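You operate a simulated robot arm through the tools that you are given. There is no shell and no other tool. Be economical: measure what you need, move in short steps, check, and stop when the job is done.

The job below is to be done with a simulated two-armed robot. You get a single attempt, and the scene is never put back.

JOB
Take the yellow roller and leave it on the orange print. Fetch the red felt pad and set it on the shelf of the small grey table. Take the pack that says "damp" from the top of the mounting bench and put it on top of the mid card stack. Take the cap off the green tube and lay it down on the top of the grey table. Take the blue squeegee on the top of the grey table and put it away in the top tray of the black tray cart. Put the name strip that says "returns" from the top of the grey table on the top of the vacuum plate and the name strip that says "quotes" on the plate of the corner guide. Put one of the number cards from the top of the grey table on top of the white stack. Put the short yellow roll on the top of the small grey table away on the counter of the dry cabinet. Put the large card stack on the blue print. Put the small yellow ink tub on the third corner wire rack shelf from the top away in the inside of the white tray. Put the grey wiping pad on the thin white sheets. Open the mounting bench drawer. Any order will do. Set down upright: yellow roller, pack, blue squeegee, number card, small yellow ink tub.

Only the result counts: the job must be done as asked and must still hold three seconds after the hand-in. Knocking over, shifting, dropping, spilling or breaking anything else fails it. A push-on lid holds only when it is set on centred and level and pressed home; a screw cap is set on level and turned clockwise until tight. Flat cloth is picked up by pressing the open fingertips on it (5 to 10 N) and closing them slowly along it; thin cloth reads only 2 to 8 mm in the jaws.

ROBOT AND FRAMES
Two 6-joint arms with two-finger parallel grippers on one trunk, on a base that drives. Base frame: it is fixed to the floor where the robot stands at the start and does not move with it; the origin is under the middle of the robot, x ahead of it, y to its left, z up. Readings come in cm, degrees, newtons and seconds.
The left shoulder is at the start at [6, 18.7, 112.2], the right one opposite. Places, roughly: blue dry pack, pink dry pack [75, 75, 100]; blue print (27x20x1 cm) [170, 450, 90]; blue squeegee (10x4x8 cm) [120, 260, 90]; counter of the dry cabinet [800, -110, 90]; green tube [125, 250, 100]; grey wiping pad (6x9x4 cm) [490, 510, 110]; inside of the white tray (30x20 cm) [764, 248, 90]; large card stack [475, 425, 100]; mid card stack [75, 50, 100]; mounting bench drawer [80, 20, 70]; name strip [175, 225, 100]; number card [225, 225, 100]; orange print (27x20x1 cm) [220, 450, 90]; plate of the corner guide [80, -30, 90]; red felt pad (7x5x5 cm) [80, 20, 90]; shelf of the small grey table [500, 230, 40]; short yellow roll (6x6x15 cm) [500, 240, 90]; small yellow ink tub (5x5x5 cm) [580, 870, 110]; thin white sheets (20x20x2 cm) [460, 720, 110]; top of the vacuum plate [80, 20, 90]; top tray of the black tray cart [390, 640, 100]; white stack (36x29x4 cm) [250, 240, 90]; yellow roller (9x9x10 cm) [50, -10, 90]. Payload 1.57 kg a hand.
The TCP of each hand is the grasp point between the finger pads, 3 cm short of the fingertips. In the tool frame z runs along the fingers and y along their closing line. Largest opening 11 cm; finger width 2.4, thickness 1.2; the body of the gripper, 4.8 by 11.2 cm, starts 7.8 cm behind the TCP.
Orientation is that of the tool frame in the base frame, as a unit quaternion [w, x, y, z]. With the fingers straight down and closing along the base's y, the tool's x points along the base's -x, its y along +y and its z along -z.

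CONTROLS
- The arms move only by the tool drive_tool. It takes "left_series", "right_series" or both (then of equal length, played together; a hand with none holds still); each is a list of rows, each a list of 7 numbers: the shift along the tool's x, y, z in cm, then the turn, a rotation vector about the tool's x, y, z in degrees, then the gripper command, from -1 (shut) to 1 (fully open), values between in proportion. In form: [[tx, ty, tz, ax, ay, az, claw], ...]. A call has 1 to 20 rows; each row is the pose to reach, as a shift and turn from the pose commanded when the call began, along the tool's axes at that moment. A row lasts 0.2 s, in which the tool goes at most 5 cm and 8.6 degrees; a call with a longer step from one row to the next is refused whole, and so is a gripper value outside its range. A pose out of reach is approached as far as the arm can. The call stops where the force on the tool passes 40 N (or 10 N more than at its start, if that is more) or the arm is blocked; 0.2 s more then pass. The fingers move at their own pace (about 15.3 cm/s each) and stop on an object; they squeeze with about 42 N. The grip force told is the motor's: it shows also when the fingers shut on nothing. Time passes only in rows, and 0.2 s behind the last, so rows that repeat a pose let the fingers close. It gives the time, the measured TCP pose, the force on the tool (base axes), the opening and the grip force at its end, in the units of the frame above (readings bear some noise), with the torque about the TCP (base axes, N m) and any sound that the robot's microphone picked up.
- Cameras (640 x 400 px; columns grow to the right, rows downward): "scene" is now at [1.65, 0.54, 165.82]; the picture's right is [0.07, -1.00, 0.00], its down [-0.78, -0.05, -0.62] and it looks along [0.62, 0.04, -0.79] (base axes); focal length 274 px, centre (320, 200). "left" rides on the left gripper at [7, -1.6, -14.1] in its tool frame; the picture's right is [0.23, 0.97, 0.00], its down [-0.85, 0.20, -0.48] and it looks along [-0.47, 0.11, 0.88] (tool axes); focal length 222 px, centre (320, 200). "right" rides on the right gripper at [7, 1.6, -14.1] in its tool frame; the picture's right is [-0.23, 0.97, 0.00], its down [-0.86, -0.20, -0.48] and it looks along [-0.47, -0.11, 0.88] (tool axes); focal length 222 px, centre (320, 200). There is no depth. A picture from a camera that has moved, and an enlarged one, comes with that camera's place and axes in the base frame and with its lens.
- grab_frame(camera): a new picture of that camera. The clock stands still meanwhile.
- raise_lower(by): slides the trunk up (or, below 0, down) by that many cm; the arms and the scene camera ride with it, the base frame stays. It gives what a move gives, with no picture.
- roll_base(legs): drives the robot by 1 to 6 legs, each [ahead, left, turn to the left] in cm, cm and degrees, along the robot's own axes; the way and the turn of a leg run together, so that a leg with both is an arc; at most 150 cm and 180 degrees a leg. The arms and the cameras ride along, it lands a little off, and it stops where it bumps. It gives what a move gives.
- head_to(pan, tilt): turns the head with the scene camera to pan (to the left, within 86 degrees either way) and tilt (down, from -29 to 69), counted from straight ahead of the robot. It gives what a move gives.
- enlarge(camera, box): a new picture of the part [left, top, right, bottom] of that camera's present view, enlarged. The clock stands still meanwhile.
- close_job(): hands the job in; it is judged then, once.

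Go step by step. Nothing tells you exact positions but the pictures and the camera data: compare them with the known pose of the tool, close in by small moves and look again before you grip or let go. The budget is 567 turns and 370 pictures, counting those below and the enlarged ones. Unless the task says otherwise, let go and move clear before handing in, and close with one line.

The tools are called after "Emit:" by a JSON object that holds its "fn" and its "kwargs". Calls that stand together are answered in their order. drive_tool: Moves the arms, as the interface text tells. Its arguments: {"type":"object","properties":{"left_series":{"type":"array","items":{"type":"array","items":{"type":"number"}}},"right_series":{"type":"array","items":{"type":"array","items":{"type":"number"}}}},"required":[]} The other tools are called the same way: raise_lower (by) slides the trunk up or down; roll_base (legs) drives the base; head_to (pan, tilt) turns the head that bears the scene camera; grab_frame (camera) takes a picture; enlarge (camera, box) takes an enlarged picture of a part of a camera's view; close_job () hands the job in.

At the start:

```text
time_s: 0.0
left_position: [36.37, 23.86, 115.9]
left_orientation: [0.0, 0.0, 1.0, 0.001]
left_force: [-0.4, 0.0, -0.3]
left_wrist_torque: [-0.01, 0.02, 0.03]
left_width: 11.03
left_grip_force: 0.1
right_position: [49.81, -5.73, 120.24]
right_orientation: [0.0, 0.0, 1.0, 0.0]
right_force: [0.4, 0.0, 0.2]
right_wrist_torque: [0.01, -0.03, 0.01]
right_width: 10.98
right_grip_force: 0.0
trunk travel left (down, up): [-75.0, 24.0]
robot x, y, heading: [-0.1, 0.12, -0.0]
head pan, tilt: [3.9, 51.8]
```

scene: 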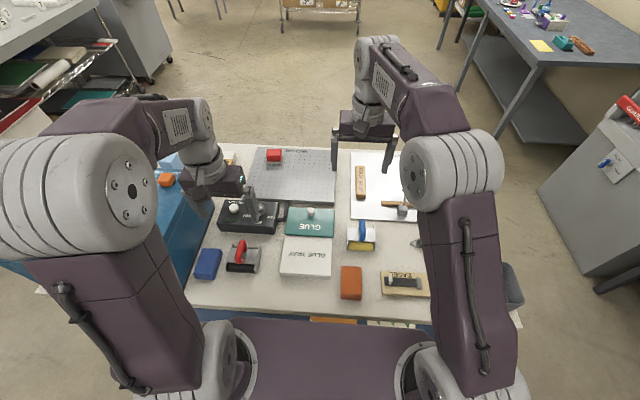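
right: 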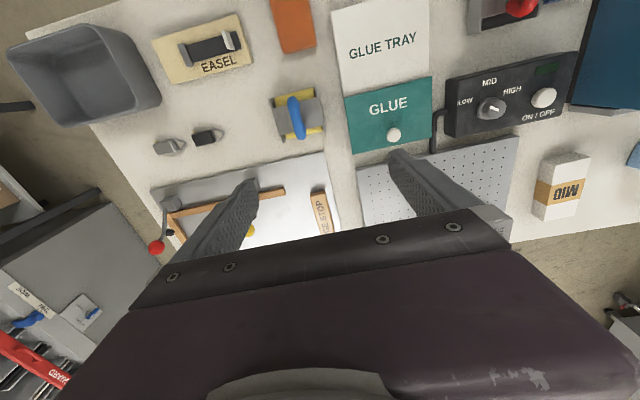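
left: 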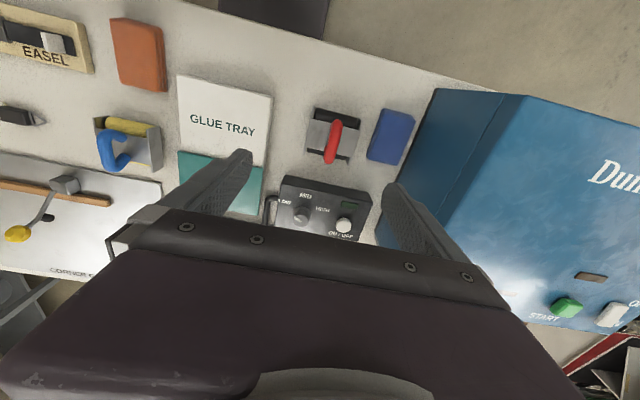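

I see the mounting bench ahead with the vacuum plate, the corner guide, the rollers and packs. I'll look closer before moving.

Emit:
{"fn": "enlarge", "kwargs": {"camera": "scene", "box": [160, 130, 480, 330]}}

Emit:
{"fn": "head_to", "kwargs": {"pan": 60, "tilt": 40}}

Emit:
{"fn": "grab_frame", "kwargs": {"camera": "scene"}}

```text
2.00 times, centred on (320, 230) of scene
camera zoom: at [1.65, 0.54, 165.82], right [0.07, -1.0, 0.0], down [-0.78, -0.05, -0.62], along [0.62, 0.04, -0.79], focal length 548 px, centre (320, 140)
```

zoom: 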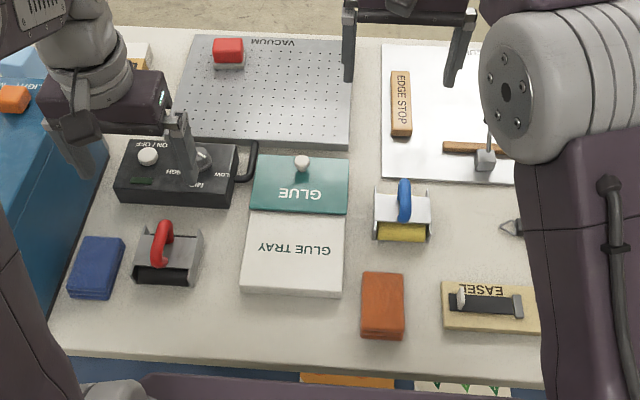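

```text
time_s: 1.2
left_position: [36.37, 23.81, 115.93]
left_orientation: [0.0, 0.0, 1.0, 0.001]
left_force: [0.9, -0.3, -0.2]
left_wrist_torque: [0.02, 0.0, -0.03]
left_width: 10.97
left_grip_force: 0.1
right_position: [49.85, -5.92, 120.23]
right_orientation: [0.0, 0.0, 1.0, 0.0]
right_force: [-0.5, 0.5, -0.2]
right_wrist_torque: [-0.01, 0.02, 0.02]
right_width: 11.0
right_grip_force: 0.1
trunk travel left (down, up): [-75.0, 24.0]
robot x, y, heading: [-0.01, 0.12, 0.1]
head pan, tilt: [60.0, 40.0]
```

```text
365 pictures are left
camera scene: at [-1.61, 7.39, 167.47], right [0.87, -0.5, 0.0], down [-0.32, -0.56, -0.77], along [0.38, 0.66, -0.64], focal length 274 px, centre (320, 200)
```

scene: 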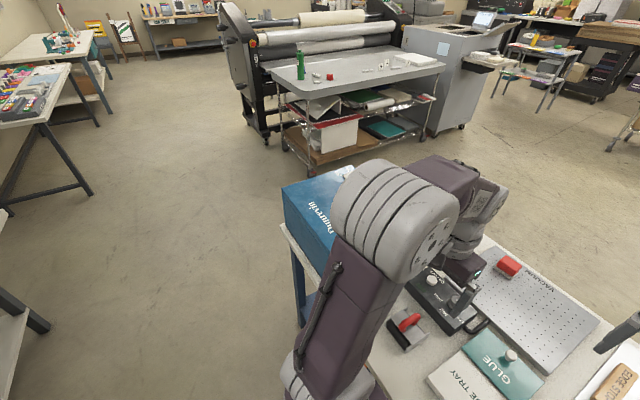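

The arms hide part of the bench. I'll back off to survey it and the room.

Emit:
{"fn": "roll_base", "kwargs": {"legs": [[-45, 0, 0]]}}

Emit:
{"fn": "head_to", "kwargs": {"pan": 15, "tilt": 35}}

Emit:
{"fn": "grab_frame", "kwargs": {"camera": "scene"}}

```text
time_s: 4.0
left_position: [-8.78, 23.86, 116.04]
left_orientation: [-0.001, -0.002, 1.0, 0.001]
left_force: [0.1, 0.0, 0.2]
left_wrist_torque: [-0.03, 0.02, 0.0]
left_width: 11.0
left_grip_force: 0.1
right_position: [4.78, -5.75, 120.04]
right_orientation: [-0.001, 0.0, 1.0, -0.001]
right_force: [0.2, -1.1, 0.1]
right_wrist_torque: [-0.01, 0.04, -0.01]
right_width: 10.99
right_grip_force: 0.0
trunk travel left (down, up): [-75.0, 24.0]
robot x, y, heading: [-45.18, 0.15, 0.1]
head pan, tilt: [60.0, 40.0]
```

```text
time_s: 5.1
left_position: [-8.84, 24.01, 116.01]
left_orientation: [0.0, -0.002, 1.0, 0.001]
left_force: [0.6, -0.1, 0.2]
left_wrist_torque: [-0.01, -0.01, -0.01]
left_width: 11.02
left_grip_force: 0.2
right_position: [4.48, -5.77, 120.17]
right_orientation: [0.0, 0.0, 1.0, 0.0]
right_force: [-0.2, -0.6, 0.5]
right_wrist_torque: [0.03, -0.01, 0.02]
right_width: 10.99
right_grip_force: 0.1
trunk travel left (down, up): [-75.0, 24.0]
robot x, y, heading: [-45.19, -0.32, -0.0]
head pan, tilt: [15.0, 35.0]
```

```text
364 pictures are left
camera scene: at [-42.49, 2.27, 168.23], right [0.26, -0.96, 0.0], down [-0.55, -0.15, -0.82], along [0.79, 0.21, -0.57], focal length 274 px, centre (320, 200)
```

scene: 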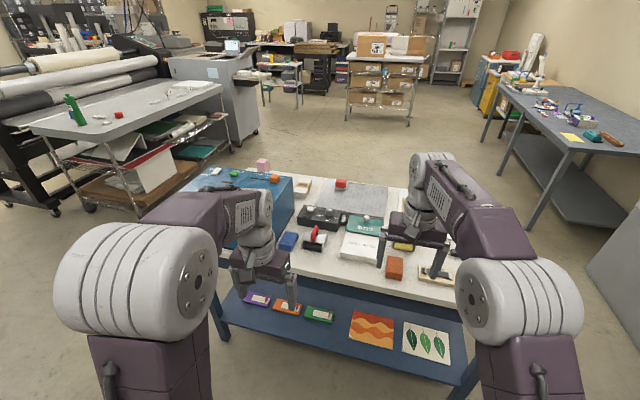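

Emit:
{"fn": "enlarge", "kwargs": {"camera": "scene", "box": [180, 140, 480, 330]}}

Emit:
{"fn": "enlarge", "kwargs": {"camera": "scene", "box": [180, 140, 320, 230]}}

Emit:
{"fn": "enlarge", "kwargs": {"camera": "scene", "box": [0, 70, 250, 220]}}

Emit:
{"fn": "enlarge", "kwargs": {"camera": "scene", "box": [180, 0, 500, 160]}}

```text
2.11 times, centred on (330, 235) of scene
camera zoom: at [-42.49, 2.27, 168.23], right [0.26, -0.96, 0.0], down [-0.55, -0.15, -0.82], along [0.79, 0.21, -0.57], focal length 576 px, centre (299, 126)
```

zoom: 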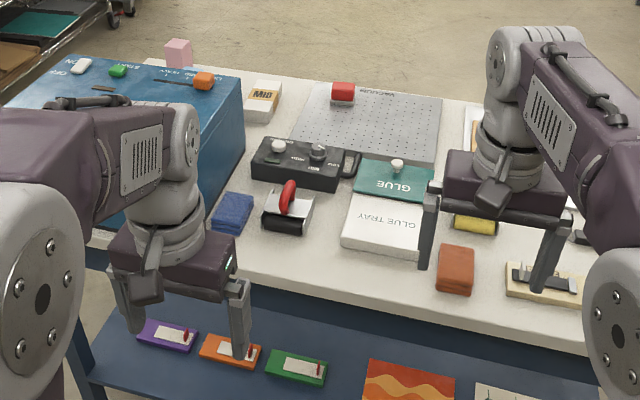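

```text
4.44 times, centred on (250, 185) of scene
camera zoom: at [-42.49, 2.27, 168.23], right [0.26, -0.96, 0.0], down [-0.55, -0.15, -0.82], along [0.79, 0.21, -0.57], focal length 1217 px, centre (631, 267)
```

zoom: 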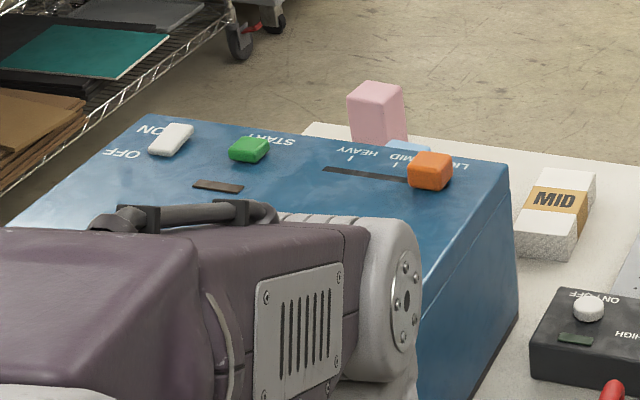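

```text
2.56 times, centred on (125, 145) of scene
camera zoom: at [-42.49, 2.27, 168.23], right [0.26, -0.96, 0.0], down [-0.55, -0.15, -0.82], along [0.79, 0.21, -0.57], focal length 701 px, centre (819, 341)
```

zoom: 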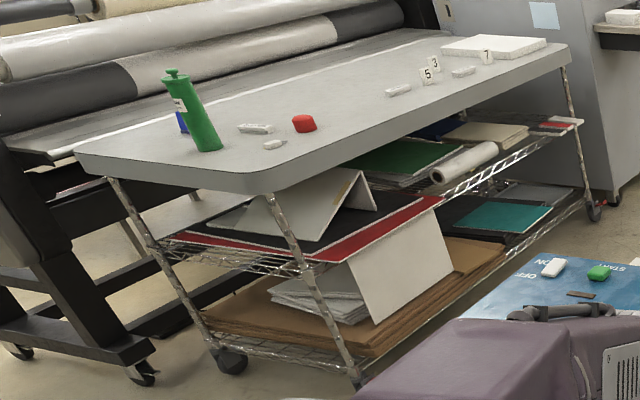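

```text
2.00 times, centred on (340, 80) of scene
camera zoom: at [-42.49, 2.27, 168.23], right [0.26, -0.96, 0.0], down [-0.55, -0.15, -0.82], along [0.79, 0.21, -0.57], focal length 548 px, centre (280, 440)
```

zoom: 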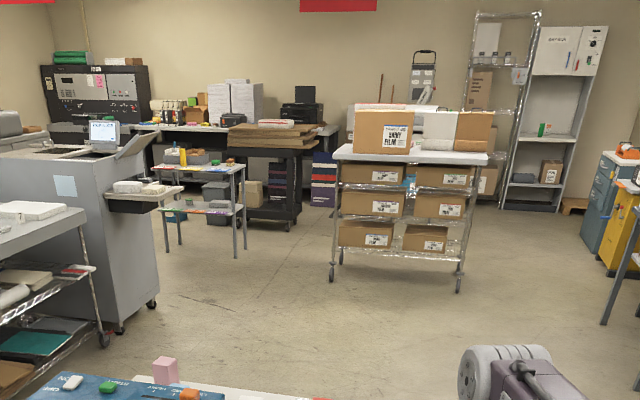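

The bench spans about x 25–98, and the packs, felt pad and drawer are best worked from its far side. The yellow roller (blue handle) is near [51,-10], so I'll take it first from this side.

Emit:
{"fn": "roll_base", "kwargs": {"legs": [[42, 0, 0]]}}

Emit:
{"fn": "enlarge", "kwargs": {"camera": "right", "box": [200, 40, 400, 180]}}

Emit:
{"fn": "head_to", "kwargs": {"pan": -5, "tilt": 55}}

Emit:
{"fn": "enlarge", "kwargs": {"camera": "scene", "box": [220, 180, 420, 320]}}

```text
time_s: 7.7
left_position: [33.72, 23.87, 115.97]
left_orientation: [0.001, 0.0, 1.0, 0.001]
left_force: [0.5, 0.3, 0.8]
left_wrist_torque: [-0.02, -0.01, -0.02]
left_width: 11.0
left_grip_force: 0.0
right_position: [47.01, -5.9, 120.33]
right_orientation: [0.0, 0.001, 1.0, 0.0]
right_force: [-0.6, -0.1, 0.4]
right_wrist_torque: [-0.02, -0.02, 0.0]
right_width: 10.99
right_grip_force: 0.0
trunk travel left (down, up): [-75.0, 24.0]
robot x, y, heading: [-2.63, -0.18, -0.2]
head pan, tilt: [15.0, 35.0]
```

```text
2.86 times, centred on (300, 110) of right
camera zoom: at [39.96, -4.3, 134.44], right [0.23, 0.97, 0.0], down [0.85, -0.2, 0.48], along [0.47, -0.11, -0.88], focal length 635 px, centre (377, 457)
```

zoom: 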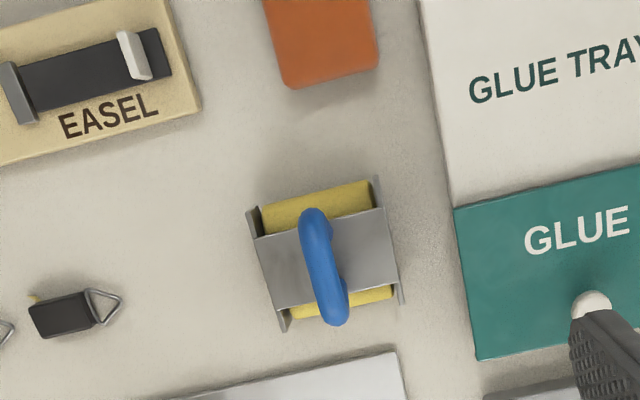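

```text
time_s: 8.5
left_position: [33.83, 23.77, 115.92]
left_orientation: [0.0, 0.001, 1.0, 0.001]
left_force: [0.0, 0.1, -0.1]
left_wrist_torque: [0.02, -0.01, 0.01]
left_width: 10.98
left_grip_force: 0.0
right_position: [47.04, -5.87, 120.22]
right_orientation: [0.0, 0.002, 1.0, -0.001]
right_force: [0.2, -0.3, 0.3]
right_wrist_torque: [-0.01, 0.01, 0.02]
right_width: 10.99
right_grip_force: 0.1
trunk travel left (down, up): [-75.0, 24.0]
robot x, y, heading: [-2.79, -0.02, -0.1]
head pan, tilt: [-5.0, 55.0]
```

```text
2.86 times, centred on (320, 250) of scene
camera zoom: at [-1.25, -0.6, 165.41], right [-0.09, -1.0, 0.0], down [-0.82, 0.07, -0.57], along [0.57, -0.05, -0.82], focal length 782 px, centre (320, 57)
```

zoom: 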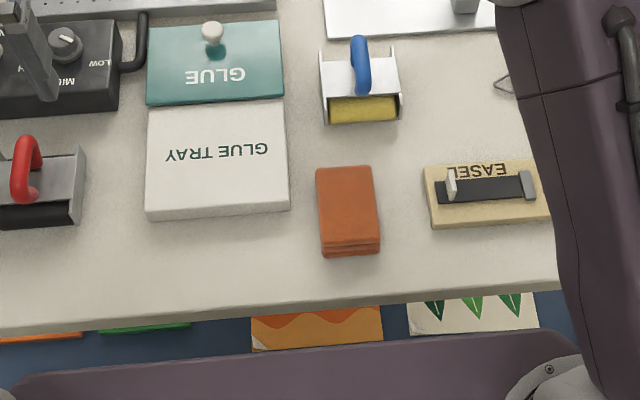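

The handle arch lies along x, with its top near [49,-9.7,91]. I'll lower the right hand above it and check.

Emit:
{"fn": "drive_tool", "kwargs": {"right_series": [[-1, -2, 4, 0, 0, 0, 0], [-2, -3.9, 8, 0, 0, 0, -0.2], [-2, -3.9, 12.5, 0, 0, 0, -0.2], [-2, -3.9, 17, 0, 0, 0, -0.2], [-2, -3.9, 20, 0, 0, 0, -0.2], [-2, -3.9, 20, 0, 0, 0, -0.2]]}}

Emit:
{"fn": "grab_frame", "kwargs": {"camera": "right"}}

Emit:
{"fn": "enlarge", "kwargs": {"camera": "scene", "box": [220, 140, 420, 280]}}

```text
time_s: 9.9
left_position: [33.69, 23.86, 115.9]
left_orientation: [0.0, 0.001, 1.0, 0.001]
left_force: [-0.6, -0.4, 0.3]
left_wrist_torque: [0.02, -0.01, -0.01]
left_width: 11.0
left_grip_force: 0.0
right_position: [49.13, -10.01, 100.18]
right_orientation: [-0.001, 0.0, 1.0, 0.001]
right_force: [-0.3, -0.7, 0.0]
right_wrist_torque: [0.02, -0.01, 0.0]
right_width: 4.43
right_grip_force: 0.0
trunk travel left (down, up): [-75.0, 24.0]
robot x, y, heading: [-2.36, 0.44, -0.1]
head pan, tilt: [-5.0, 55.0]
```

```text
357 pictures are left
camera right: at [42.07, -8.33, 114.38], right [0.23, 0.97, 0.0], down [0.85, -0.2, 0.48], along [0.47, -0.11, -0.88], focal length 222 px, centre (320, 200)
```

right: 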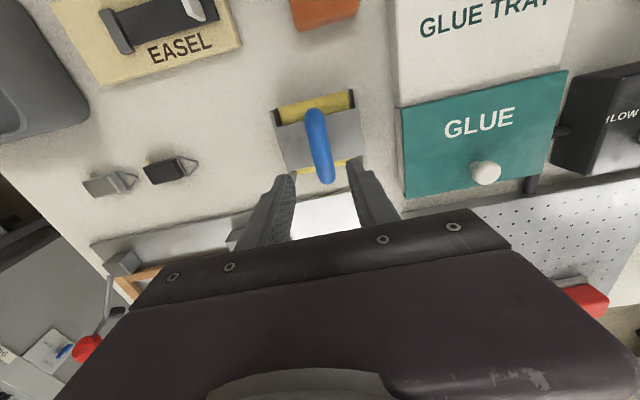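

```text
2.86 times, centred on (320, 210) of scene
camera zoom: at [-1.39, -0.58, 165.41], right [-0.09, -1.0, 0.0], down [-0.82, 0.07, -0.57], along [0.57, -0.05, -0.82], focal length 782 px, centre (320, 171)
```

zoom: 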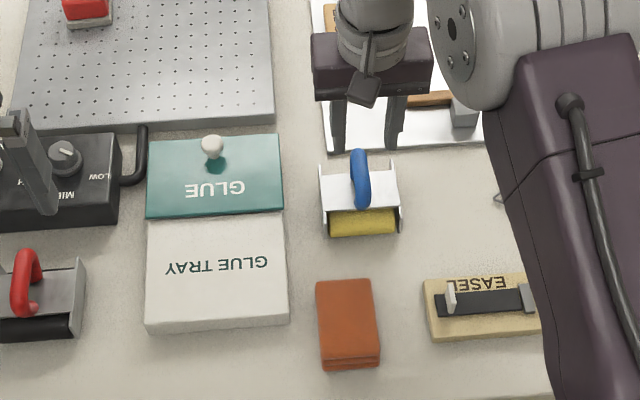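

The hand is aligned. I'll go down and grip the handle.

Emit:
{"fn": "drive_tool", "kwargs": {"right_series": [[0.4, 0.2, 4, 0, 0, 0, -0.2], [0.6, 0.2, 7, 0, 0, 0, -0.2], [0.6, 0.2, 9.5, 0, 0, 0, -0.2], [0.6, 0.2, 9.8, 0, 0, 0, -0.2], [0.6, 0.2, 9.8, 0, 0, 0, -1], [0.6, 0.2, 9.8, 0, 0, 0, -1], [0.6, 0.2, 9.8, 0, 0, 0, -1]]}}

Emit:
{"fn": "grab_frame", "kwargs": {"camera": "right"}}

```text
time_s: 10.6
left_position: [33.56, 23.82, 115.99]
left_orientation: [0.001, 0.0, 1.0, 0.002]
left_force: [0.1, 0.0, -0.2]
left_wrist_torque: [0.0, 0.0, 0.01]
left_width: 10.98
left_grip_force: 0.1
right_position: [48.4, -9.85, 93.5]
right_orientation: [0.001, 0.0, 1.0, -0.001]
right_force: [-2.6, 0.5, 6.7]
right_wrist_torque: [0.18, 0.21, 0.06]
right_width: 4.39
right_grip_force: 0.1
trunk travel left (down, up): [-75.0, 24.0]
robot x, y, heading: [-2.48, -0.26, 0.0]
head pan, tilt: [-5.0, 55.0]
stopped in row 3 (right hand): the force on the tool passed its limit (the readings are from after the stop); the commanded pose is now the measured one
```

```text
355 pictures are left
camera right: at [41.47, -8.16, 107.67], right [0.23, 0.97, 0.0], down [0.85, -0.2, 0.48], along [0.47, -0.11, -0.88], focal length 222 px, centre (320, 200)
```

right: 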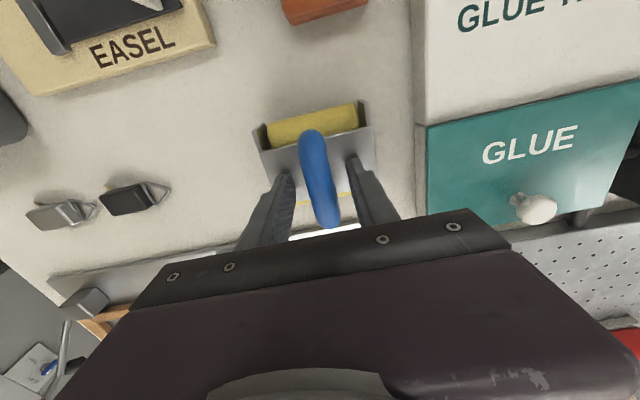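

The fingertips touch the frame plate at z≈90.5. I'll lift slightly and close on the handle.

Emit:
{"fn": "drive_tool", "kwargs": {"right_series": [[0, 0, -0.4, 0, 0, 0, -0.2], [0, 0, -0.4, 0, 0, 0, -1], [0, 0, -0.4, 0, 0, 0, -1], [0, 0, -0.4, 0, 0, 0, -1], [0, 0, -0.4, 0, 0, 0, -1]]}}

Emit:
{"fn": "grab_frame", "kwargs": {"camera": "right"}}

```text
time_s: 11.8
left_position: [33.77, 23.78, 115.82]
left_orientation: [0.0, 0.0, 1.0, 0.0]
left_force: [-0.1, -0.4, 0.0]
left_wrist_torque: [0.01, 0.02, 0.0]
left_width: 10.99
left_grip_force: 0.0
right_position: [48.88, -9.88, 93.81]
right_orientation: [0.001, 0.0, 1.0, 0.0]
right_force: [-0.1, -0.2, -0.7]
right_wrist_torque: [-0.01, 0.0, 0.01]
right_width: 1.75
right_grip_force: 32.4
trunk travel left (down, up): [-75.0, 24.0]
robot x, y, heading: [-2.32, -0.26, -0.1]
head pan, tilt: [-5.0, 55.0]
```

```text
354 pictures are left
camera right: at [41.73, -8.23, 107.97], right [0.23, 0.97, 0.0], down [0.86, -0.2, 0.48], along [0.47, -0.11, -0.88], focal length 222 px, centre (320, 200)
```

right: 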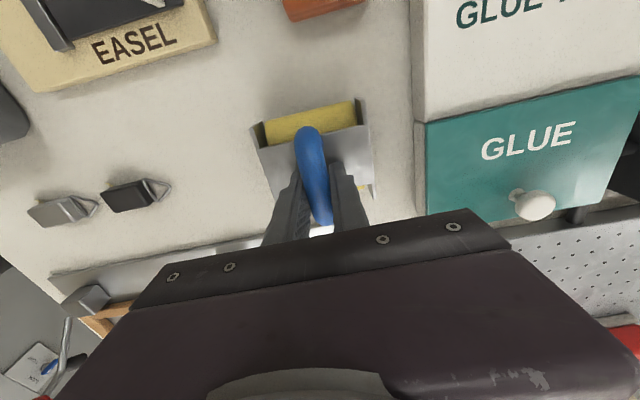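

I have the handle. I'll lift it, pull it back over my own side, and back away to look left for the prints.

Emit:
{"fn": "drive_tool", "kwargs": {"right_series": [[0, 0, -4, 0, 0, 0, -1], [0, 0, -8, 0, 0, 0, -1], [0, 0, -12, 0, 0, 0, -1], [0, 0, -16, 0, 0, 0, -1], [0, 0, -20, 0, 0, 0, -1], [4, -3, -22, 0, 0, 0, -1], [8, -6, -24, 0, 0, 0, -1], [12, -9, -24, 0, 0, 0, -1], [14, -10, -24, 0, 0, 0, -1]]}}

Emit:
{"fn": "roll_base", "kwargs": {"legs": [[-40, 0, 0], [0, 0, 60]]}}

Emit:
{"fn": "head_to", "kwargs": {"pan": 30, "tilt": 25}}

Emit:
{"fn": "grab_frame", "kwargs": {"camera": "scene"}}

Emit:
{"fn": "head_to", "kwargs": {"pan": -15, "tilt": 25}}

Emit:
{"fn": "grab_frame", "kwargs": {"camera": "scene"}}

```text
refused: row 6 steps farther than a row can; nothing moved
```

```text
time_s: 16.9
left_position: [-43.36, 43.39, 115.95]
left_orientation: [-0.001, -0.496, 0.868, 0.001]
left_force: [-0.7, -0.3, -0.1]
left_wrist_torque: [-0.01, 0.01, 0.02]
left_width: 11.0
left_grip_force: 0.1
right_position: [-6.92, 39.25, 93.85]
right_orientation: [0.0, -0.497, 0.868, 0.0]
right_force: [-0.7, -0.2, 0.0]
right_wrist_torque: [0.02, -0.03, 0.01]
right_width: 1.74
right_grip_force: 32.2
trunk travel left (down, up): [-75.0, 24.0]
robot x, y, heading: [-41.03, -0.2, 59.3]
head pan, tilt: [-5.0, 55.0]
```

```text
time_s: 17.9
left_position: [-43.38, 43.49, 115.97]
left_orientation: [-0.001, -0.497, 0.868, 0.002]
left_force: [-0.1, 0.4, 0.8]
left_wrist_torque: [-0.01, 0.03, 0.0]
left_width: 11.0
left_grip_force: 0.2
right_position: [-6.8, 39.3, 93.7]
right_orientation: [-0.001, -0.496, 0.868, 0.0]
right_force: [0.1, -0.8, -0.3]
right_wrist_torque: [0.0, 0.0, -0.01]
right_width: 1.76
right_grip_force: 32.1
trunk travel left (down, up): [-75.0, 24.0]
robot x, y, heading: [-41.25, -0.05, 59.6]
head pan, tilt: [30.0, 25.0]
```

```text
353 pictures are left
camera scene: at [-44.14, 4.1, 169.8], right [1.0, -0.01, 0.0], down [0.0, -0.42, -0.91], along [0.01, 0.91, -0.42], focal length 274 px, centre (320, 200)
```

scene: 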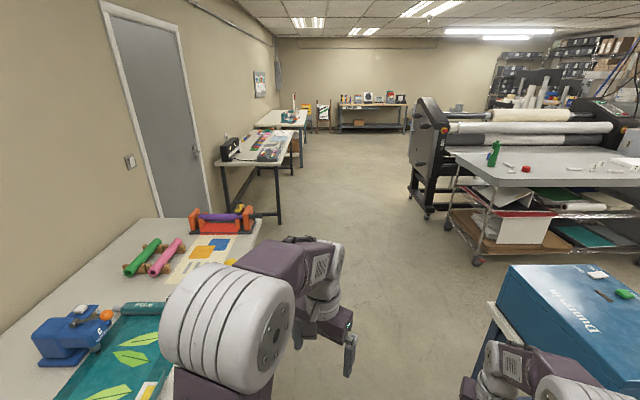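

```text
time_s: 19.0
left_position: [-43.39, 43.55, 115.87]
left_orientation: [-0.001, -0.496, 0.868, 0.002]
left_force: [-0.5, 0.3, 0.2]
left_wrist_torque: [0.02, 0.02, -0.03]
left_width: 10.98
left_grip_force: 0.1
right_position: [-6.85, 39.31, 93.81]
right_orientation: [0.0, -0.497, 0.868, 0.0]
right_force: [-1.3, -1.0, -0.7]
right_wrist_torque: [0.0, -0.03, -0.02]
right_width: 1.75
right_grip_force: 32.9
trunk travel left (down, up): [-75.0, 24.0]
robot x, y, heading: [-40.98, -0.19, 59.4]
head pan, tilt: [-15.0, 25.0]
```

```text
352 pictures are left
camera scene: at [-37.68, 1.36, 169.81], right [0.7, -0.71, 0.0], down [-0.3, -0.3, -0.91], along [0.65, 0.64, -0.42], focal length 274 px, centre (320, 200)
```

scene: 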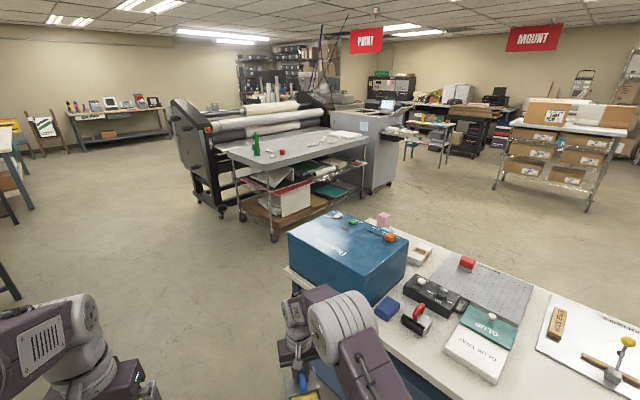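

The lift was refused (a step was too long), so the roller left the bench at grip height. I must check that nothing on the bench was dragged.

Emit:
{"fn": "head_to", "kwargs": {"pan": -55, "tilt": 45}}

Emit:
{"fn": "grab_frame", "kwargs": {"camera": "scene"}}

Emit:
{"fn": "grab_frame", "kwargs": {"camera": "right"}}

```text
time_s: 20.1
left_position: [-43.41, 43.54, 115.95]
left_orientation: [0.0, -0.496, 0.869, 0.001]
left_force: [0.3, 0.8, -0.1]
left_wrist_torque: [-0.01, -0.01, -0.01]
left_width: 11.0
left_grip_force: 0.1
right_position: [-6.86, 39.27, 93.89]
right_orientation: [0.0, -0.496, 0.868, 0.0]
right_force: [-0.1, 0.7, 0.1]
right_wrist_torque: [0.03, -0.01, 0.0]
right_width: 1.75
right_grip_force: 32.4
trunk travel left (down, up): [-75.0, 24.0]
robot x, y, heading: [-41.46, 0.03, 59.5]
head pan, tilt: [-55.0, 45.0]
```

```text
351 pictures are left
camera scene: at [-36.14, -4.46, 166.75], right [0.08, -1.0, 0.0], down [-0.7, -0.06, -0.71], along [0.71, 0.06, -0.71], focal length 274 px, centre (320, 200)
```

scene: 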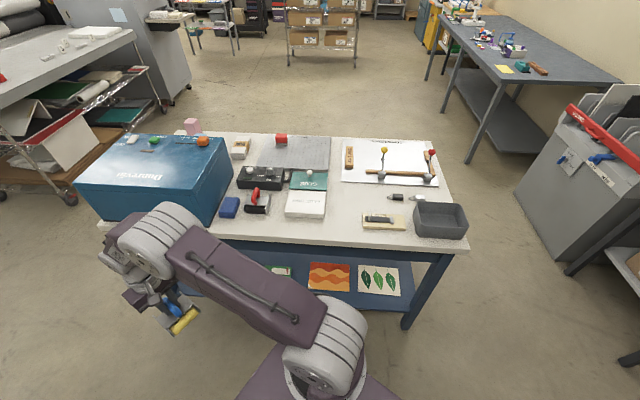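

```text
350 pictures are left
camera right: at [-11.82, 34.11, 107.97], right [-0.72, 0.69, 0.0], down [0.61, 0.64, 0.48], along [0.33, 0.35, -0.88], focal length 222 px, centre (320, 200)
```

right: 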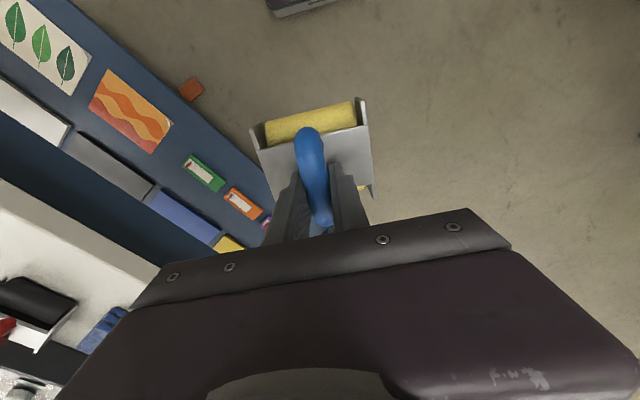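

The small orange pack got pushed off and now lies on the floor by the bench. I'll put it back where it was: lift the roller clear first, then look for it.

Emit:
{"fn": "drive_tool", "kwargs": {"right_series": [[0, 0, -4, 0, 0, 0, -1], [0, 0, -8, 0, 0, 0, -1], [0, 0, -12, 0, 0, 0, -1], [0, 0, -16, 0, 0, 0, -1], [3, -2, -18, 0, 0, 0, -1], [6, -4, -20, 0, 0, 0, -1], [9, -6, -20, 0, 0, 0, -1], [12, -8, -20, 0, 0, 0, -1]]}}

Emit:
{"fn": "roll_base", "kwargs": {"legs": [[0, 0, -59.5]]}}

Emit:
{"fn": "head_to", "kwargs": {"pan": 0, "tilt": 50}}

Emit:
{"fn": "grab_frame", "kwargs": {"camera": "scene"}}

Emit:
{"fn": "grab_frame", "kwargs": {"camera": "left"}}

```text
time_s: 21.9
left_position: [-43.37, 43.37, 115.94]
left_orientation: [0.0, -0.497, 0.868, 0.001]
left_force: [-0.3, -0.5, 0.1]
left_wrist_torque: [0.01, -0.01, -0.01]
left_width: 11.0
left_grip_force: 0.2
right_position: [-6.04, 24.8, 113.89]
right_orientation: [0.001, -0.496, 0.868, 0.0]
right_force: [0.0, -0.3, -1.5]
right_wrist_torque: [0.02, 0.01, 0.04]
right_width: 1.76
right_grip_force: 32.5
trunk travel left (down, up): [-75.0, 24.0]
robot x, y, heading: [-41.32, -0.11, 59.6]
head pan, tilt: [-55.0, 45.0]
```

```text
time_s: 24.9
left_position: [-5.13, 24.1, 115.82]
left_orientation: [0.0, -0.003, 1.0, 0.0]
left_force: [0.9, 1.4, -0.1]
left_wrist_torque: [0.0, -0.01, -0.02]
left_width: 11.0
left_grip_force: 0.1
right_position: [-1.88, -17.51, 113.87]
right_orientation: [0.0, -0.003, 1.0, 0.0]
right_force: [0.0, 0.9, -2.1]
right_wrist_torque: [0.01, -0.02, 0.04]
right_width: 1.74
right_grip_force: 32.2
trunk travel left (down, up): [-75.0, 24.0]
robot x, y, heading: [-41.19, 0.05, 0.5]
head pan, tilt: [-55.0, 45.0]
```

```text
time_s: 26.1
left_position: [-5.04, 24.15, 116.0]
left_orientation: [0.0, -0.003, 1.0, 0.0]
left_force: [0.3, 0.2, 0.1]
left_wrist_torque: [0.0, 0.01, 0.02]
left_width: 11.0
left_grip_force: 0.1
right_position: [-1.87, -17.43, 113.92]
right_orientation: [0.0, -0.004, 1.0, 0.0]
right_force: [-0.2, 0.4, -2.1]
right_wrist_torque: [0.0, -0.02, 0.01]
right_width: 1.74
right_grip_force: 32.5
trunk travel left (down, up): [-75.0, 24.0]
robot x, y, heading: [-41.14, -0.08, 0.3]
head pan, tilt: [0.0, 50.0]
```

```text
349 pictures are left
camera scene: at [-39.49, 0.02, 166.06], right [0.01, -1.0, 0.0], down [-0.77, 0.0, -0.64], along [0.64, 0.0, -0.77], focal length 274 px, centre (320, 200)
```

scene: 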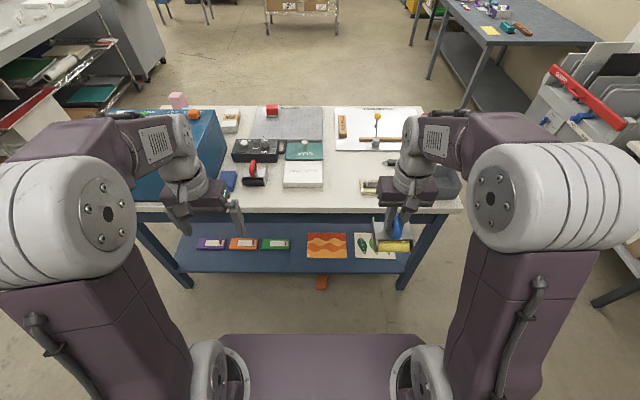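

```text
348 pictures are left
camera left: at [-12.08, 22.43, 130.04], right [-0.23, 0.97, 0.0], down [0.85, 0.2, 0.48], along [0.47, 0.11, -0.88], focal length 222 px, centre (320, 200)
```

left: 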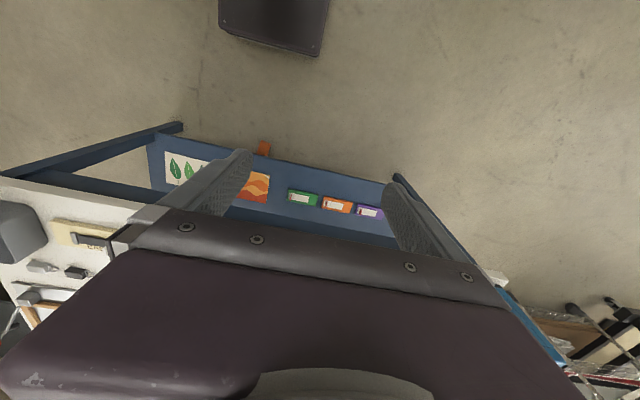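

Emit:
{"fn": "enlarge", "kwargs": {"camera": "left", "box": [220, 120, 300, 170]}}

Emit:
{"fn": "enlarge", "kwargs": {"camera": "scene", "box": [270, 230, 370, 300]}}

```text
8.00 times, centred on (260, 145) of left
camera zoom: at [-12.08, 22.43, 130.04], right [-0.23, 0.97, 0.0], down [0.85, 0.2, 0.48], along [0.47, 0.11, -0.88], focal length 1777 px, centre (800, 640)
```

zoom: 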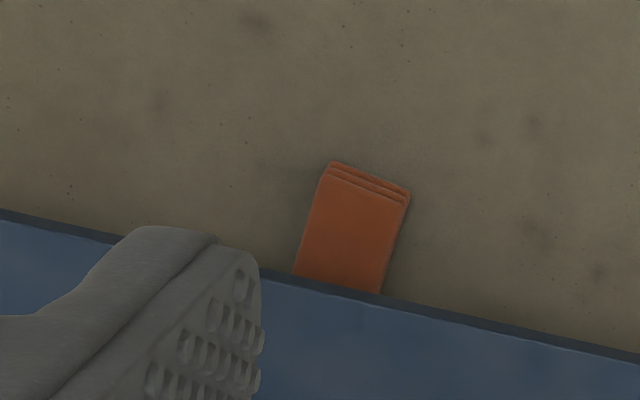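

```text
5.71 times, centred on (320, 265) of scene
camera zoom: at [-39.49, 0.02, 166.06], right [0.01, -1.0, 0.0], down [-0.77, 0.0, -0.64], along [0.64, 0.0, -0.77], focal length 1564 px, centre (320, -171)
```

zoom: 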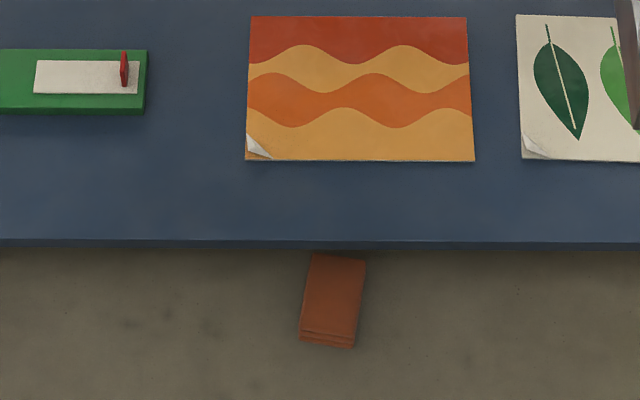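

The orange pack lies at about [30,-1], partly under the shelf; it originally lay at [34.3,-6.7], yaw 0. I'll tuck the roller hand, lower the trunk and fetch the pack with the left hand.

Emit:
{"fn": "drive_tool", "kwargs": {"right_series": [[4, -2, 0, 0, 0, 0, -1], [8, -4, 0, 0, 0, 0, -1], [11, -6, 0, 0, 0, 0, -1], [13, -8, 0, 0, 0, 0, -1], [13, -8, 0, 0, 0, 0, -1]]}}

Emit:
{"fn": "raise_lower", "kwargs": {"by": -60}}

Emit:
{"fn": "grab_frame", "kwargs": {"camera": "scene"}}

```text
time_s: 27.3
left_position: [-5.17, 24.19, 115.97]
left_orientation: [0.0, -0.004, 1.0, 0.001]
left_force: [-0.5, 0.2, -1.1]
left_wrist_torque: [0.0, 0.02, 0.0]
left_width: 11.02
left_grip_force: 0.1
right_position: [-14.72, -25.5, 114.08]
right_orientation: [0.0, -0.003, 1.0, 0.0]
right_force: [-0.6, 0.4, -1.7]
right_wrist_torque: [0.01, -0.02, -0.01]
right_width: 1.75
right_grip_force: 32.6
trunk travel left (down, up): [-75.0, 24.0]
robot x, y, heading: [-41.4, -0.07, 0.1]
head pan, tilt: [0.0, 50.0]
```

```text
refused: -60 is not a number from -40 to 40
```

```text
345 pictures are left
camera scene: at [-39.47, 0.06, 166.06], right [0.01, -1.0, 0.0], down [-0.77, 0.0, -0.64], along [0.64, 0.0, -0.77], focal length 274 px, centre (320, 200)
```

scene: 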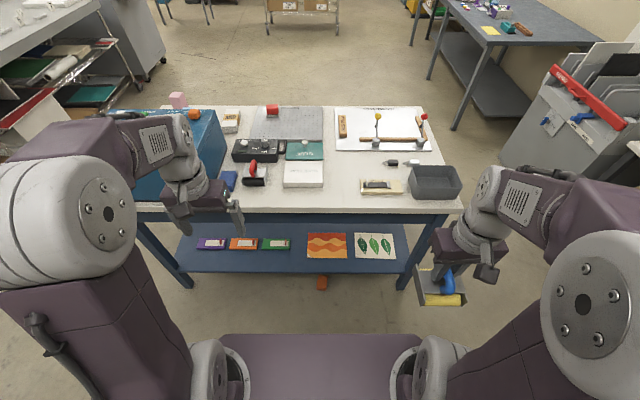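

Emit:
{"fn": "raise_lower", "kwargs": {"by": -35}}

Emit:
{"fn": "raise_lower", "kwargs": {"by": -30}}

Emit:
{"fn": "roll_base", "kwargs": {"legs": [[18, -17, 0]]}}

Emit:
{"fn": "grab_frame", "kwargs": {"camera": "left"}}

Emit:
{"fn": "grab_frame", "kwargs": {"camera": "scene"}}

```text
time_s: 30.7
left_position: [-5.15, 24.11, 80.98]
left_orientation: [-0.001, -0.004, 1.0, 0.001]
left_force: [-0.5, 0.4, -0.5]
left_wrist_torque: [0.0, 0.01, 0.02]
left_width: 10.99
left_grip_force: 0.0
right_position: [-14.67, -25.53, 79.16]
right_orientation: [0.0, -0.003, 1.0, 0.0]
right_force: [-0.8, 0.1, -2.2]
right_wrist_torque: [-0.01, 0.0, 0.02]
right_width: 1.72
right_grip_force: 32.2
trunk travel left (down, up): [-40.0, 59.0]
robot x, y, heading: [-41.07, -0.02, 0.5]
head pan, tilt: [0.0, 50.0]
```

```text
time_s: 33.7
left_position: [-5.21, 24.03, 50.9]
left_orientation: [0.0, -0.004, 1.0, 0.001]
left_force: [0.3, 0.0, 0.1]
left_wrist_torque: [0.02, -0.01, 0.01]
left_width: 11.01
left_grip_force: 0.0
right_position: [-14.5, -25.51, 49.05]
right_orientation: [-0.001, -0.004, 1.0, 0.0]
right_force: [-0.7, 0.2, -1.3]
right_wrist_torque: [0.02, -0.04, 0.02]
right_width: 1.74
right_grip_force: 31.8
trunk travel left (down, up): [-10.0, 89.0]
robot x, y, heading: [-41.04, 0.16, 0.8]
head pan, tilt: [0.0, 50.0]
```

```text
time_s: 35.5
left_position: [12.73, 7.12, 51.06]
left_orientation: [-0.001, -0.003, 1.0, 0.002]
left_force: [-0.3, 0.1, 0.1]
left_wrist_torque: [0.01, 0.01, 0.04]
left_width: 11.0
left_grip_force: 0.1
right_position: [3.25, -42.53, 49.06]
right_orientation: [0.0, -0.002, 1.0, 0.0]
right_force: [0.6, -0.5, -0.7]
right_wrist_torque: [0.02, -0.02, 0.0]
right_width: 1.73
right_grip_force: 32.3
trunk travel left (down, up): [-10.0, 89.0]
robot x, y, heading: [-23.45, -16.76, 0.4]
head pan, tilt: [0.0, 50.0]
```

```text
344 pictures are left
camera left: at [5.76, 5.45, 65.05], right [-0.23, 0.97, 0.0], down [0.85, 0.2, 0.48], along [0.47, 0.11, -0.88], focal length 222 px, centre (320, 200)
```

left: 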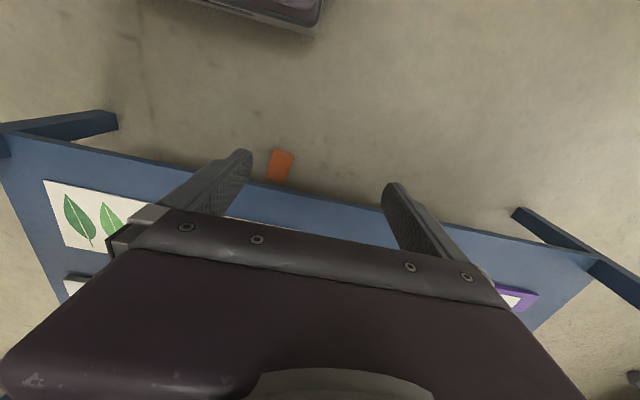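

```text
343 pictures are left
camera scene: at [-21.68, -16.91, 101.06], right [0.01, -1.0, 0.0], down [-0.77, 0.0, -0.64], along [0.64, 0.0, -0.77], focal length 274 px, centre (320, 200)
```

scene: 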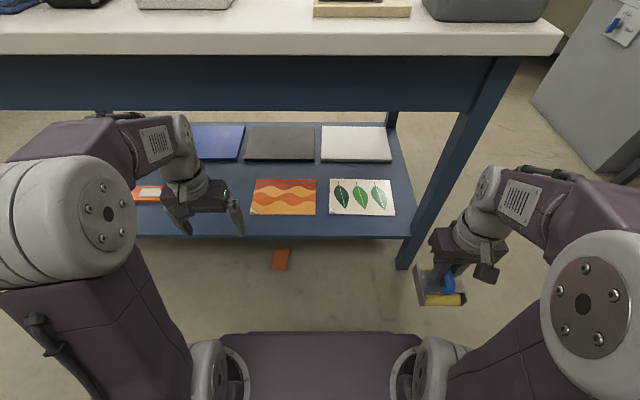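

Emit:
{"fn": "enlarge", "kwargs": {"camera": "left", "box": [240, 130, 320, 200]}}

Emit:
{"fn": "enlarge", "kwargs": {"camera": "scene", "box": [240, 220, 340, 290]}}

```text
5.71 times, centred on (280, 165) of left
camera zoom: at [5.76, 5.45, 65.05], right [-0.23, 0.97, 0.0], down [0.85, 0.2, 0.48], along [0.47, 0.11, -0.88], focal length 1269 px, centre (549, 400)
```

zoom: 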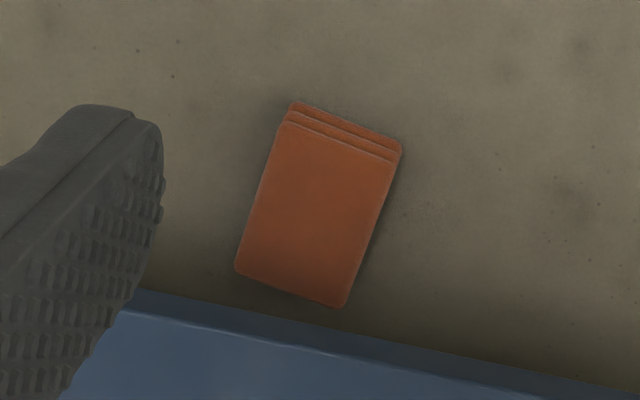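

```text
5.71 times, centred on (290, 255) of scene
camera zoom: at [-21.68, -16.91, 101.06], right [0.01, -1.0, 0.0], down [-0.77, 0.0, -0.64], along [0.64, 0.0, -0.77], focal length 1564 px, centre (491, -114)
```

zoom: 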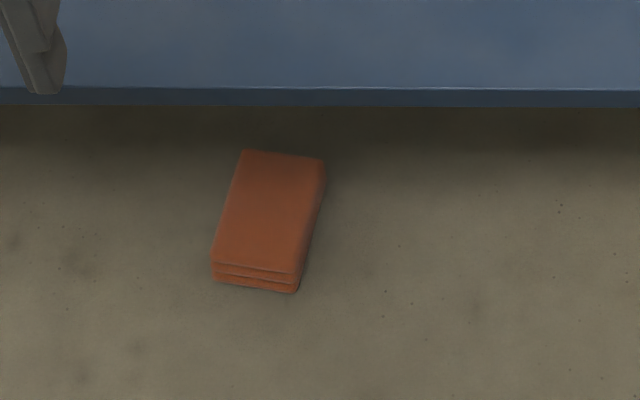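

The whole pack is visible now: centre about [31,-0.9], yaw about -8°. I'll yaw, then tilt the left hand 38° to reach under the shelf edge.

Emit:
{"fn": "drive_tool", "kwargs": {"left_series": [[1.2, -1.8, 2, 0, 0, 2.7, 0.6], [2.4, -3.7, 4, 0, 0, 5.4, 0.6], [3.7, -5.6, 6, 0, 0, 8, 0.6], [3.7, -5.6, 6, 0, 0, 8, 0.6]]}}

Emit:
{"fn": "drive_tool", "kwargs": {"left_series": [[0, 0, 4, 0, -7.6, 0, 0.6], [0, 0, 8, 0, -15.2, 0, 0.6], [0, 0, 12, 0, -22.8, 0, 0.6], [0, 0, 16, 0, -30.4, 0, 0.6], [0, 0, 20, 0, -38, 0, 0.6], [0, 0, 20, 0, -38, 0, 0.6]]}}

Emit:
{"fn": "grab_frame", "kwargs": {"camera": "left"}}

```text
time_s: 36.5
left_position: [9.08, 1.26, 44.88]
left_orientation: [0.001, 0.068, 0.998, 0.001]
left_force: [-0.5, 0.7, 0.9]
left_wrist_torque: [-0.01, 0.03, 0.01]
left_width: 8.8
left_grip_force: 0.1
right_position: [3.11, -42.44, 49.07]
right_orientation: [0.0, -0.002, 1.0, 0.0]
right_force: [0.4, -0.3, -0.8]
right_wrist_torque: [0.01, 0.0, -0.01]
right_width: 1.73
right_grip_force: 32.2
trunk travel left (down, up): [-10.0, 89.0]
robot x, y, heading: [-23.53, -17.02, 0.4]
head pan, tilt: [0.0, 50.0]
```

```text
time_s: 37.9
left_position: [16.94, -2.8, 31.42]
left_orientation: [0.297, 0.065, 0.948, -0.094]
left_force: [2.1, 8.3, -0.3]
left_wrist_torque: [-0.67, 0.2, -0.41]
left_width: 8.81
left_grip_force: 0.1
left hand out of reach, approached as far as the arm can: row 2, 3, 4, 5, 6
right_position: [3.1, -42.5, 49.09]
right_orientation: [-0.001, -0.004, 1.0, 0.0]
right_force: [-0.2, 0.5, -1.5]
right_wrist_torque: [0.01, -0.06, 0.02]
right_width: 1.72
right_grip_force: 32.1
trunk travel left (down, up): [-10.0, 89.0]
robot x, y, heading: [-23.13, -16.76, 0.4]
head pan, tilt: [0.0, 50.0]
```

```text
340 pictures are left
camera left: at [3.17, -0.77, 39.1], right [-0.01, 0.96, -0.27], down [0.47, 0.24, 0.85], along [0.88, -0.12, -0.45], focal length 222 px, centre (320, 200)
```

left: 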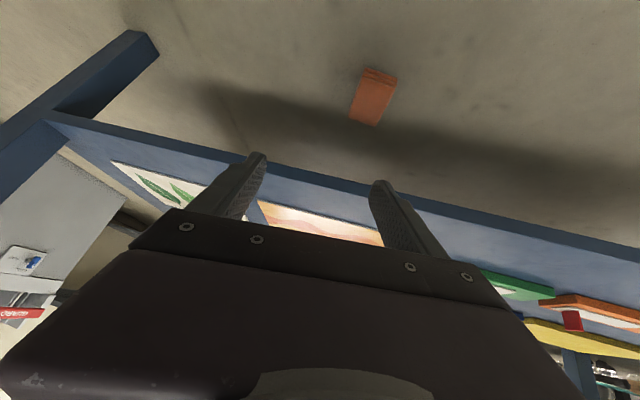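

The tilted hand is too close to my trunk. I'll back the base off 14 cm and continue.

Emit:
{"fn": "roll_base", "kwargs": {"legs": [[-14, 0, 0]]}}

Emit:
{"fn": "drive_tool", "kwargs": {"left_series": [[0, 0, 0, 0, 0, 0, 0.6], [0, 0, 0, 0, 0, 0, 0.6]]}}

```text
time_s: 39.3
left_position: [3.09, -1.67, 31.52]
left_orientation: [0.3, 0.048, 0.95, -0.076]
left_force: [-0.7, -0.6, -0.1]
left_wrist_torque: [-0.02, 0.02, 0.01]
left_width: 8.79
left_grip_force: 0.1
right_position: [-10.79, -42.49, 49.05]
right_orientation: [-0.001, -0.005, 1.0, 0.0]
right_force: [-0.2, 0.1, -1.1]
right_wrist_torque: [0.04, -0.01, -0.03]
right_width: 1.72
right_grip_force: 32.3
trunk travel left (down, up): [-10.0, 89.0]
robot x, y, heading: [-37.57, -16.84, 0.4]
head pan, tilt: [0.0, 50.0]
```

```text
time_s: 39.9
left_position: [3.08, -1.69, 31.54]
left_orientation: [0.301, 0.047, 0.95, -0.075]
left_force: [0.6, 0.3, 0.6]
left_wrist_torque: [-0.01, -0.01, 0.01]
left_width: 8.81
left_grip_force: 0.0
right_position: [-10.96, -42.38, 49.11]
right_orientation: [-0.001, -0.005, 1.0, 0.0]
right_force: [-0.5, 0.0, -2.3]
right_wrist_torque: [0.02, -0.01, 0.04]
right_width: 1.74
right_grip_force: 32.8
trunk travel left (down, up): [-10.0, 89.0]
robot x, y, heading: [-37.96, -16.96, 0.1]
head pan, tilt: [0.0, 50.0]
```

Emit:
{"fn": "drive_tool", "kwargs": {"left_series": [[-0.9, 1.1, 4.1, -0.9, 0.1, 0.7, 0.6], [-1.7, 2.2, 8.1, -1.7, 0.2, 1.3, 0.6], [-2.6, 3.35, 12.2, -2.6, 0.3, 2, 0.6], [-3.5, 4.5, 16.3, -3.4, 0.4, 2.7, 0.6], [-4.3, 5.6, 20.3, -4.3, 0.5, 3.3, 0.6], [-5.2, 6.7, 24.4, -5.1, 0.6, 4, 0.6], [-5.2, 6.7, 24.4, -5.1, 0.6, 4, 0.6]]}}

Emit:
{"fn": "grab_frame", "kwargs": {"camera": "left"}}

Emit:
{"fn": "grab_frame", "kwargs": {"camera": "scene"}}

```text
time_s: 41.5
left_position: [21.79, 0.56, 13.79]
left_orientation: [0.299, 0.067, 0.951, -0.022]
left_force: [-0.4, 0.0, 0.1]
left_wrist_torque: [0.02, 0.02, 0.01]
left_width: 8.81
left_grip_force: 0.1
right_position: [-10.85, -42.5, 49.03]
right_orientation: [0.0, -0.006, 1.0, -0.001]
right_force: [0.4, 0.9, -1.7]
right_wrist_torque: [0.0, -0.03, 0.01]
right_width: 1.73
right_grip_force: 31.6
trunk travel left (down, up): [-10.0, 89.0]
robot x, y, heading: [-37.39, -17.05, 0.4]
head pan, tilt: [0.0, 50.0]
```

```text
339 pictures are left
camera left: at [7.9, 0.87, 21.44], right [-0.05, 0.99, -0.13], down [0.45, 0.14, 0.88], along [0.89, -0.02, -0.45], focal length 222 px, centre (320, 200)
```

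left: 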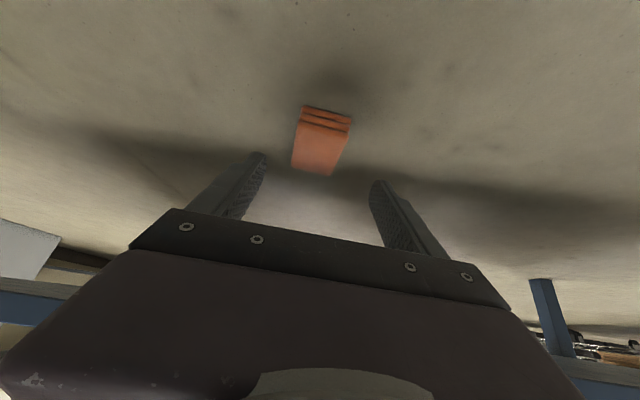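

```text
338 pictures are left
camera scene: at [-35.76, -17.0, 101.06], right [0.01, -1.0, 0.0], down [-0.77, -0.01, -0.64], along [0.64, 0.01, -0.77], focal length 274 px, centre (320, 200)
```

scene: 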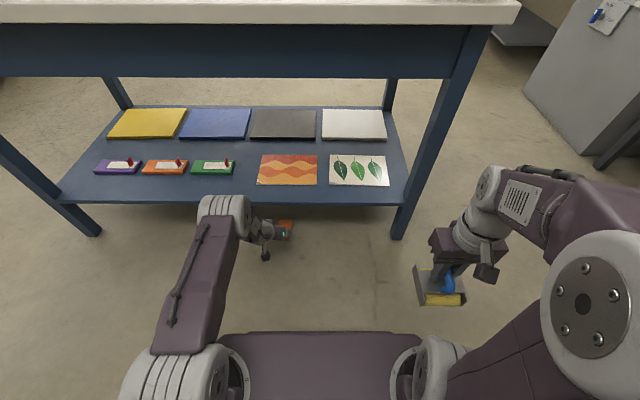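

Aligned with the pack. I'll advance along the fingers and close.

Emit:
{"fn": "drive_tool", "kwargs": {"left_series": [[-0.2, 0, 4, 0, 0, 0, 0.6], [-0.4, 0, 8, 0, 0, 0, 0.6], [-0.5, 0, 11, 0, 0, 0, 0.6], [-0.6, 0, 12.7, 0, 0, 0, 0.6], [-0.6, 0, 12.7, 0, 0, 0, 0], [-0.6, 0, 12.7, 0, 0, 0, -1], [-0.6, 0, 12.7, 0, 0, 0, -1], [-0.6, 0, 12.7, 0, 0, 0, -1]]}}

Emit:
{"fn": "grab_frame", "kwargs": {"camera": "left"}}

```text
time_s: 43.3
left_position: [26.01, -0.82, 7.66]
left_orientation: [0.301, 0.069, 0.951, -0.029]
left_force: [0.5, -1.2, 0.6]
left_wrist_torque: [-0.01, -0.01, -0.04]
left_width: 0.0
left_grip_force: 21.6
left hand out of reach, approached as far as the arm can: row 2, 3, 4, 5, 6, 7, 8
right_position: [-10.89, -42.44, 49.02]
right_orientation: [0.0, -0.005, 1.0, 0.0]
right_force: [0.2, 0.7, -2.2]
right_wrist_torque: [0.0, -0.01, 0.0]
right_width: 1.75
right_grip_force: 32.2
trunk travel left (down, up): [-10.0, 89.0]
robot x, y, heading: [-37.6, -16.95, 0.6]
head pan, tilt: [0.0, 50.0]
```

```text
337 pictures are left
camera left: at [12.19, -0.2, 15.29], right [-0.04, 0.99, -0.14], down [0.45, 0.15, 0.88], along [0.89, -0.03, -0.45], focal length 222 px, centre (320, 200)
```

left: 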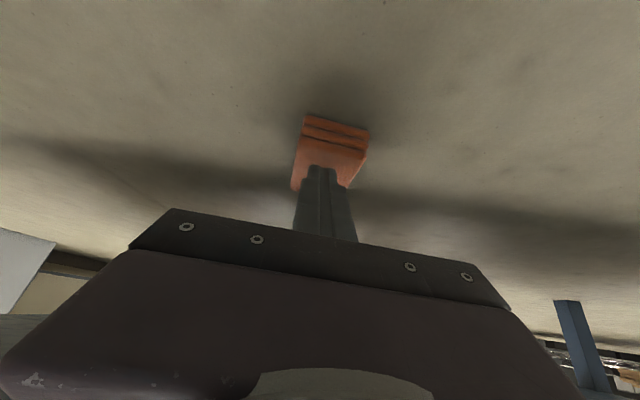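

Emit:
{"fn": "drive_tool", "kwargs": {"left_series": [[0, 0, -4, 0, 0, 0, 0.6], [0.2, 0, -8, 0, 0, 0, 0.6], [0.4, 0, -12, 0, 0, 0, 0.6], [0.4, 0, -12, 0, 0, 0, 0.6]]}}

Emit:
{"fn": "raise_lower", "kwargs": {"by": -9}}

```text
time_s: 44.3
left_position: [19.3, 0.41, 17.53]
left_orientation: [0.298, 0.065, 0.952, -0.027]
left_force: [0.2, -0.2, -0.2]
left_wrist_torque: [0.0, 0.0, -0.01]
left_width: 8.82
left_grip_force: 0.1
left hand out of reach, approached as far as the arm can: row 1
right_position: [-10.9, -42.49, 49.0]
right_orientation: [0.001, -0.005, 1.0, 0.0]
right_force: [0.2, 0.7, -2.0]
right_wrist_torque: [0.03, -0.02, 0.03]
right_width: 1.78
right_grip_force: 32.0
trunk travel left (down, up): [-10.0, 89.0]
robot x, y, heading: [-37.42, -16.74, 0.4]
head pan, tilt: [0.0, 50.0]
```

```text
time_s: 45.5
left_position: [19.27, 0.22, 8.35]
left_orientation: [0.298, 0.067, 0.952, -0.028]
left_force: [0.5, -0.2, 0.6]
left_wrist_torque: [0.0, -0.03, 0.01]
left_width: 8.81
left_grip_force: 0.1
right_position: [-10.75, -42.52, 40.06]
right_orientation: [0.0, -0.005, 1.0, 0.001]
right_force: [-1.0, -0.2, -1.7]
right_wrist_torque: [0.01, 0.0, -0.02]
right_width: 1.74
right_grip_force: 32.2
trunk travel left (down, up): [-1.0, 98.0]
robot x, y, heading: [-37.53, -17.11, 0.5]
head pan, tilt: [0.0, 50.0]
```

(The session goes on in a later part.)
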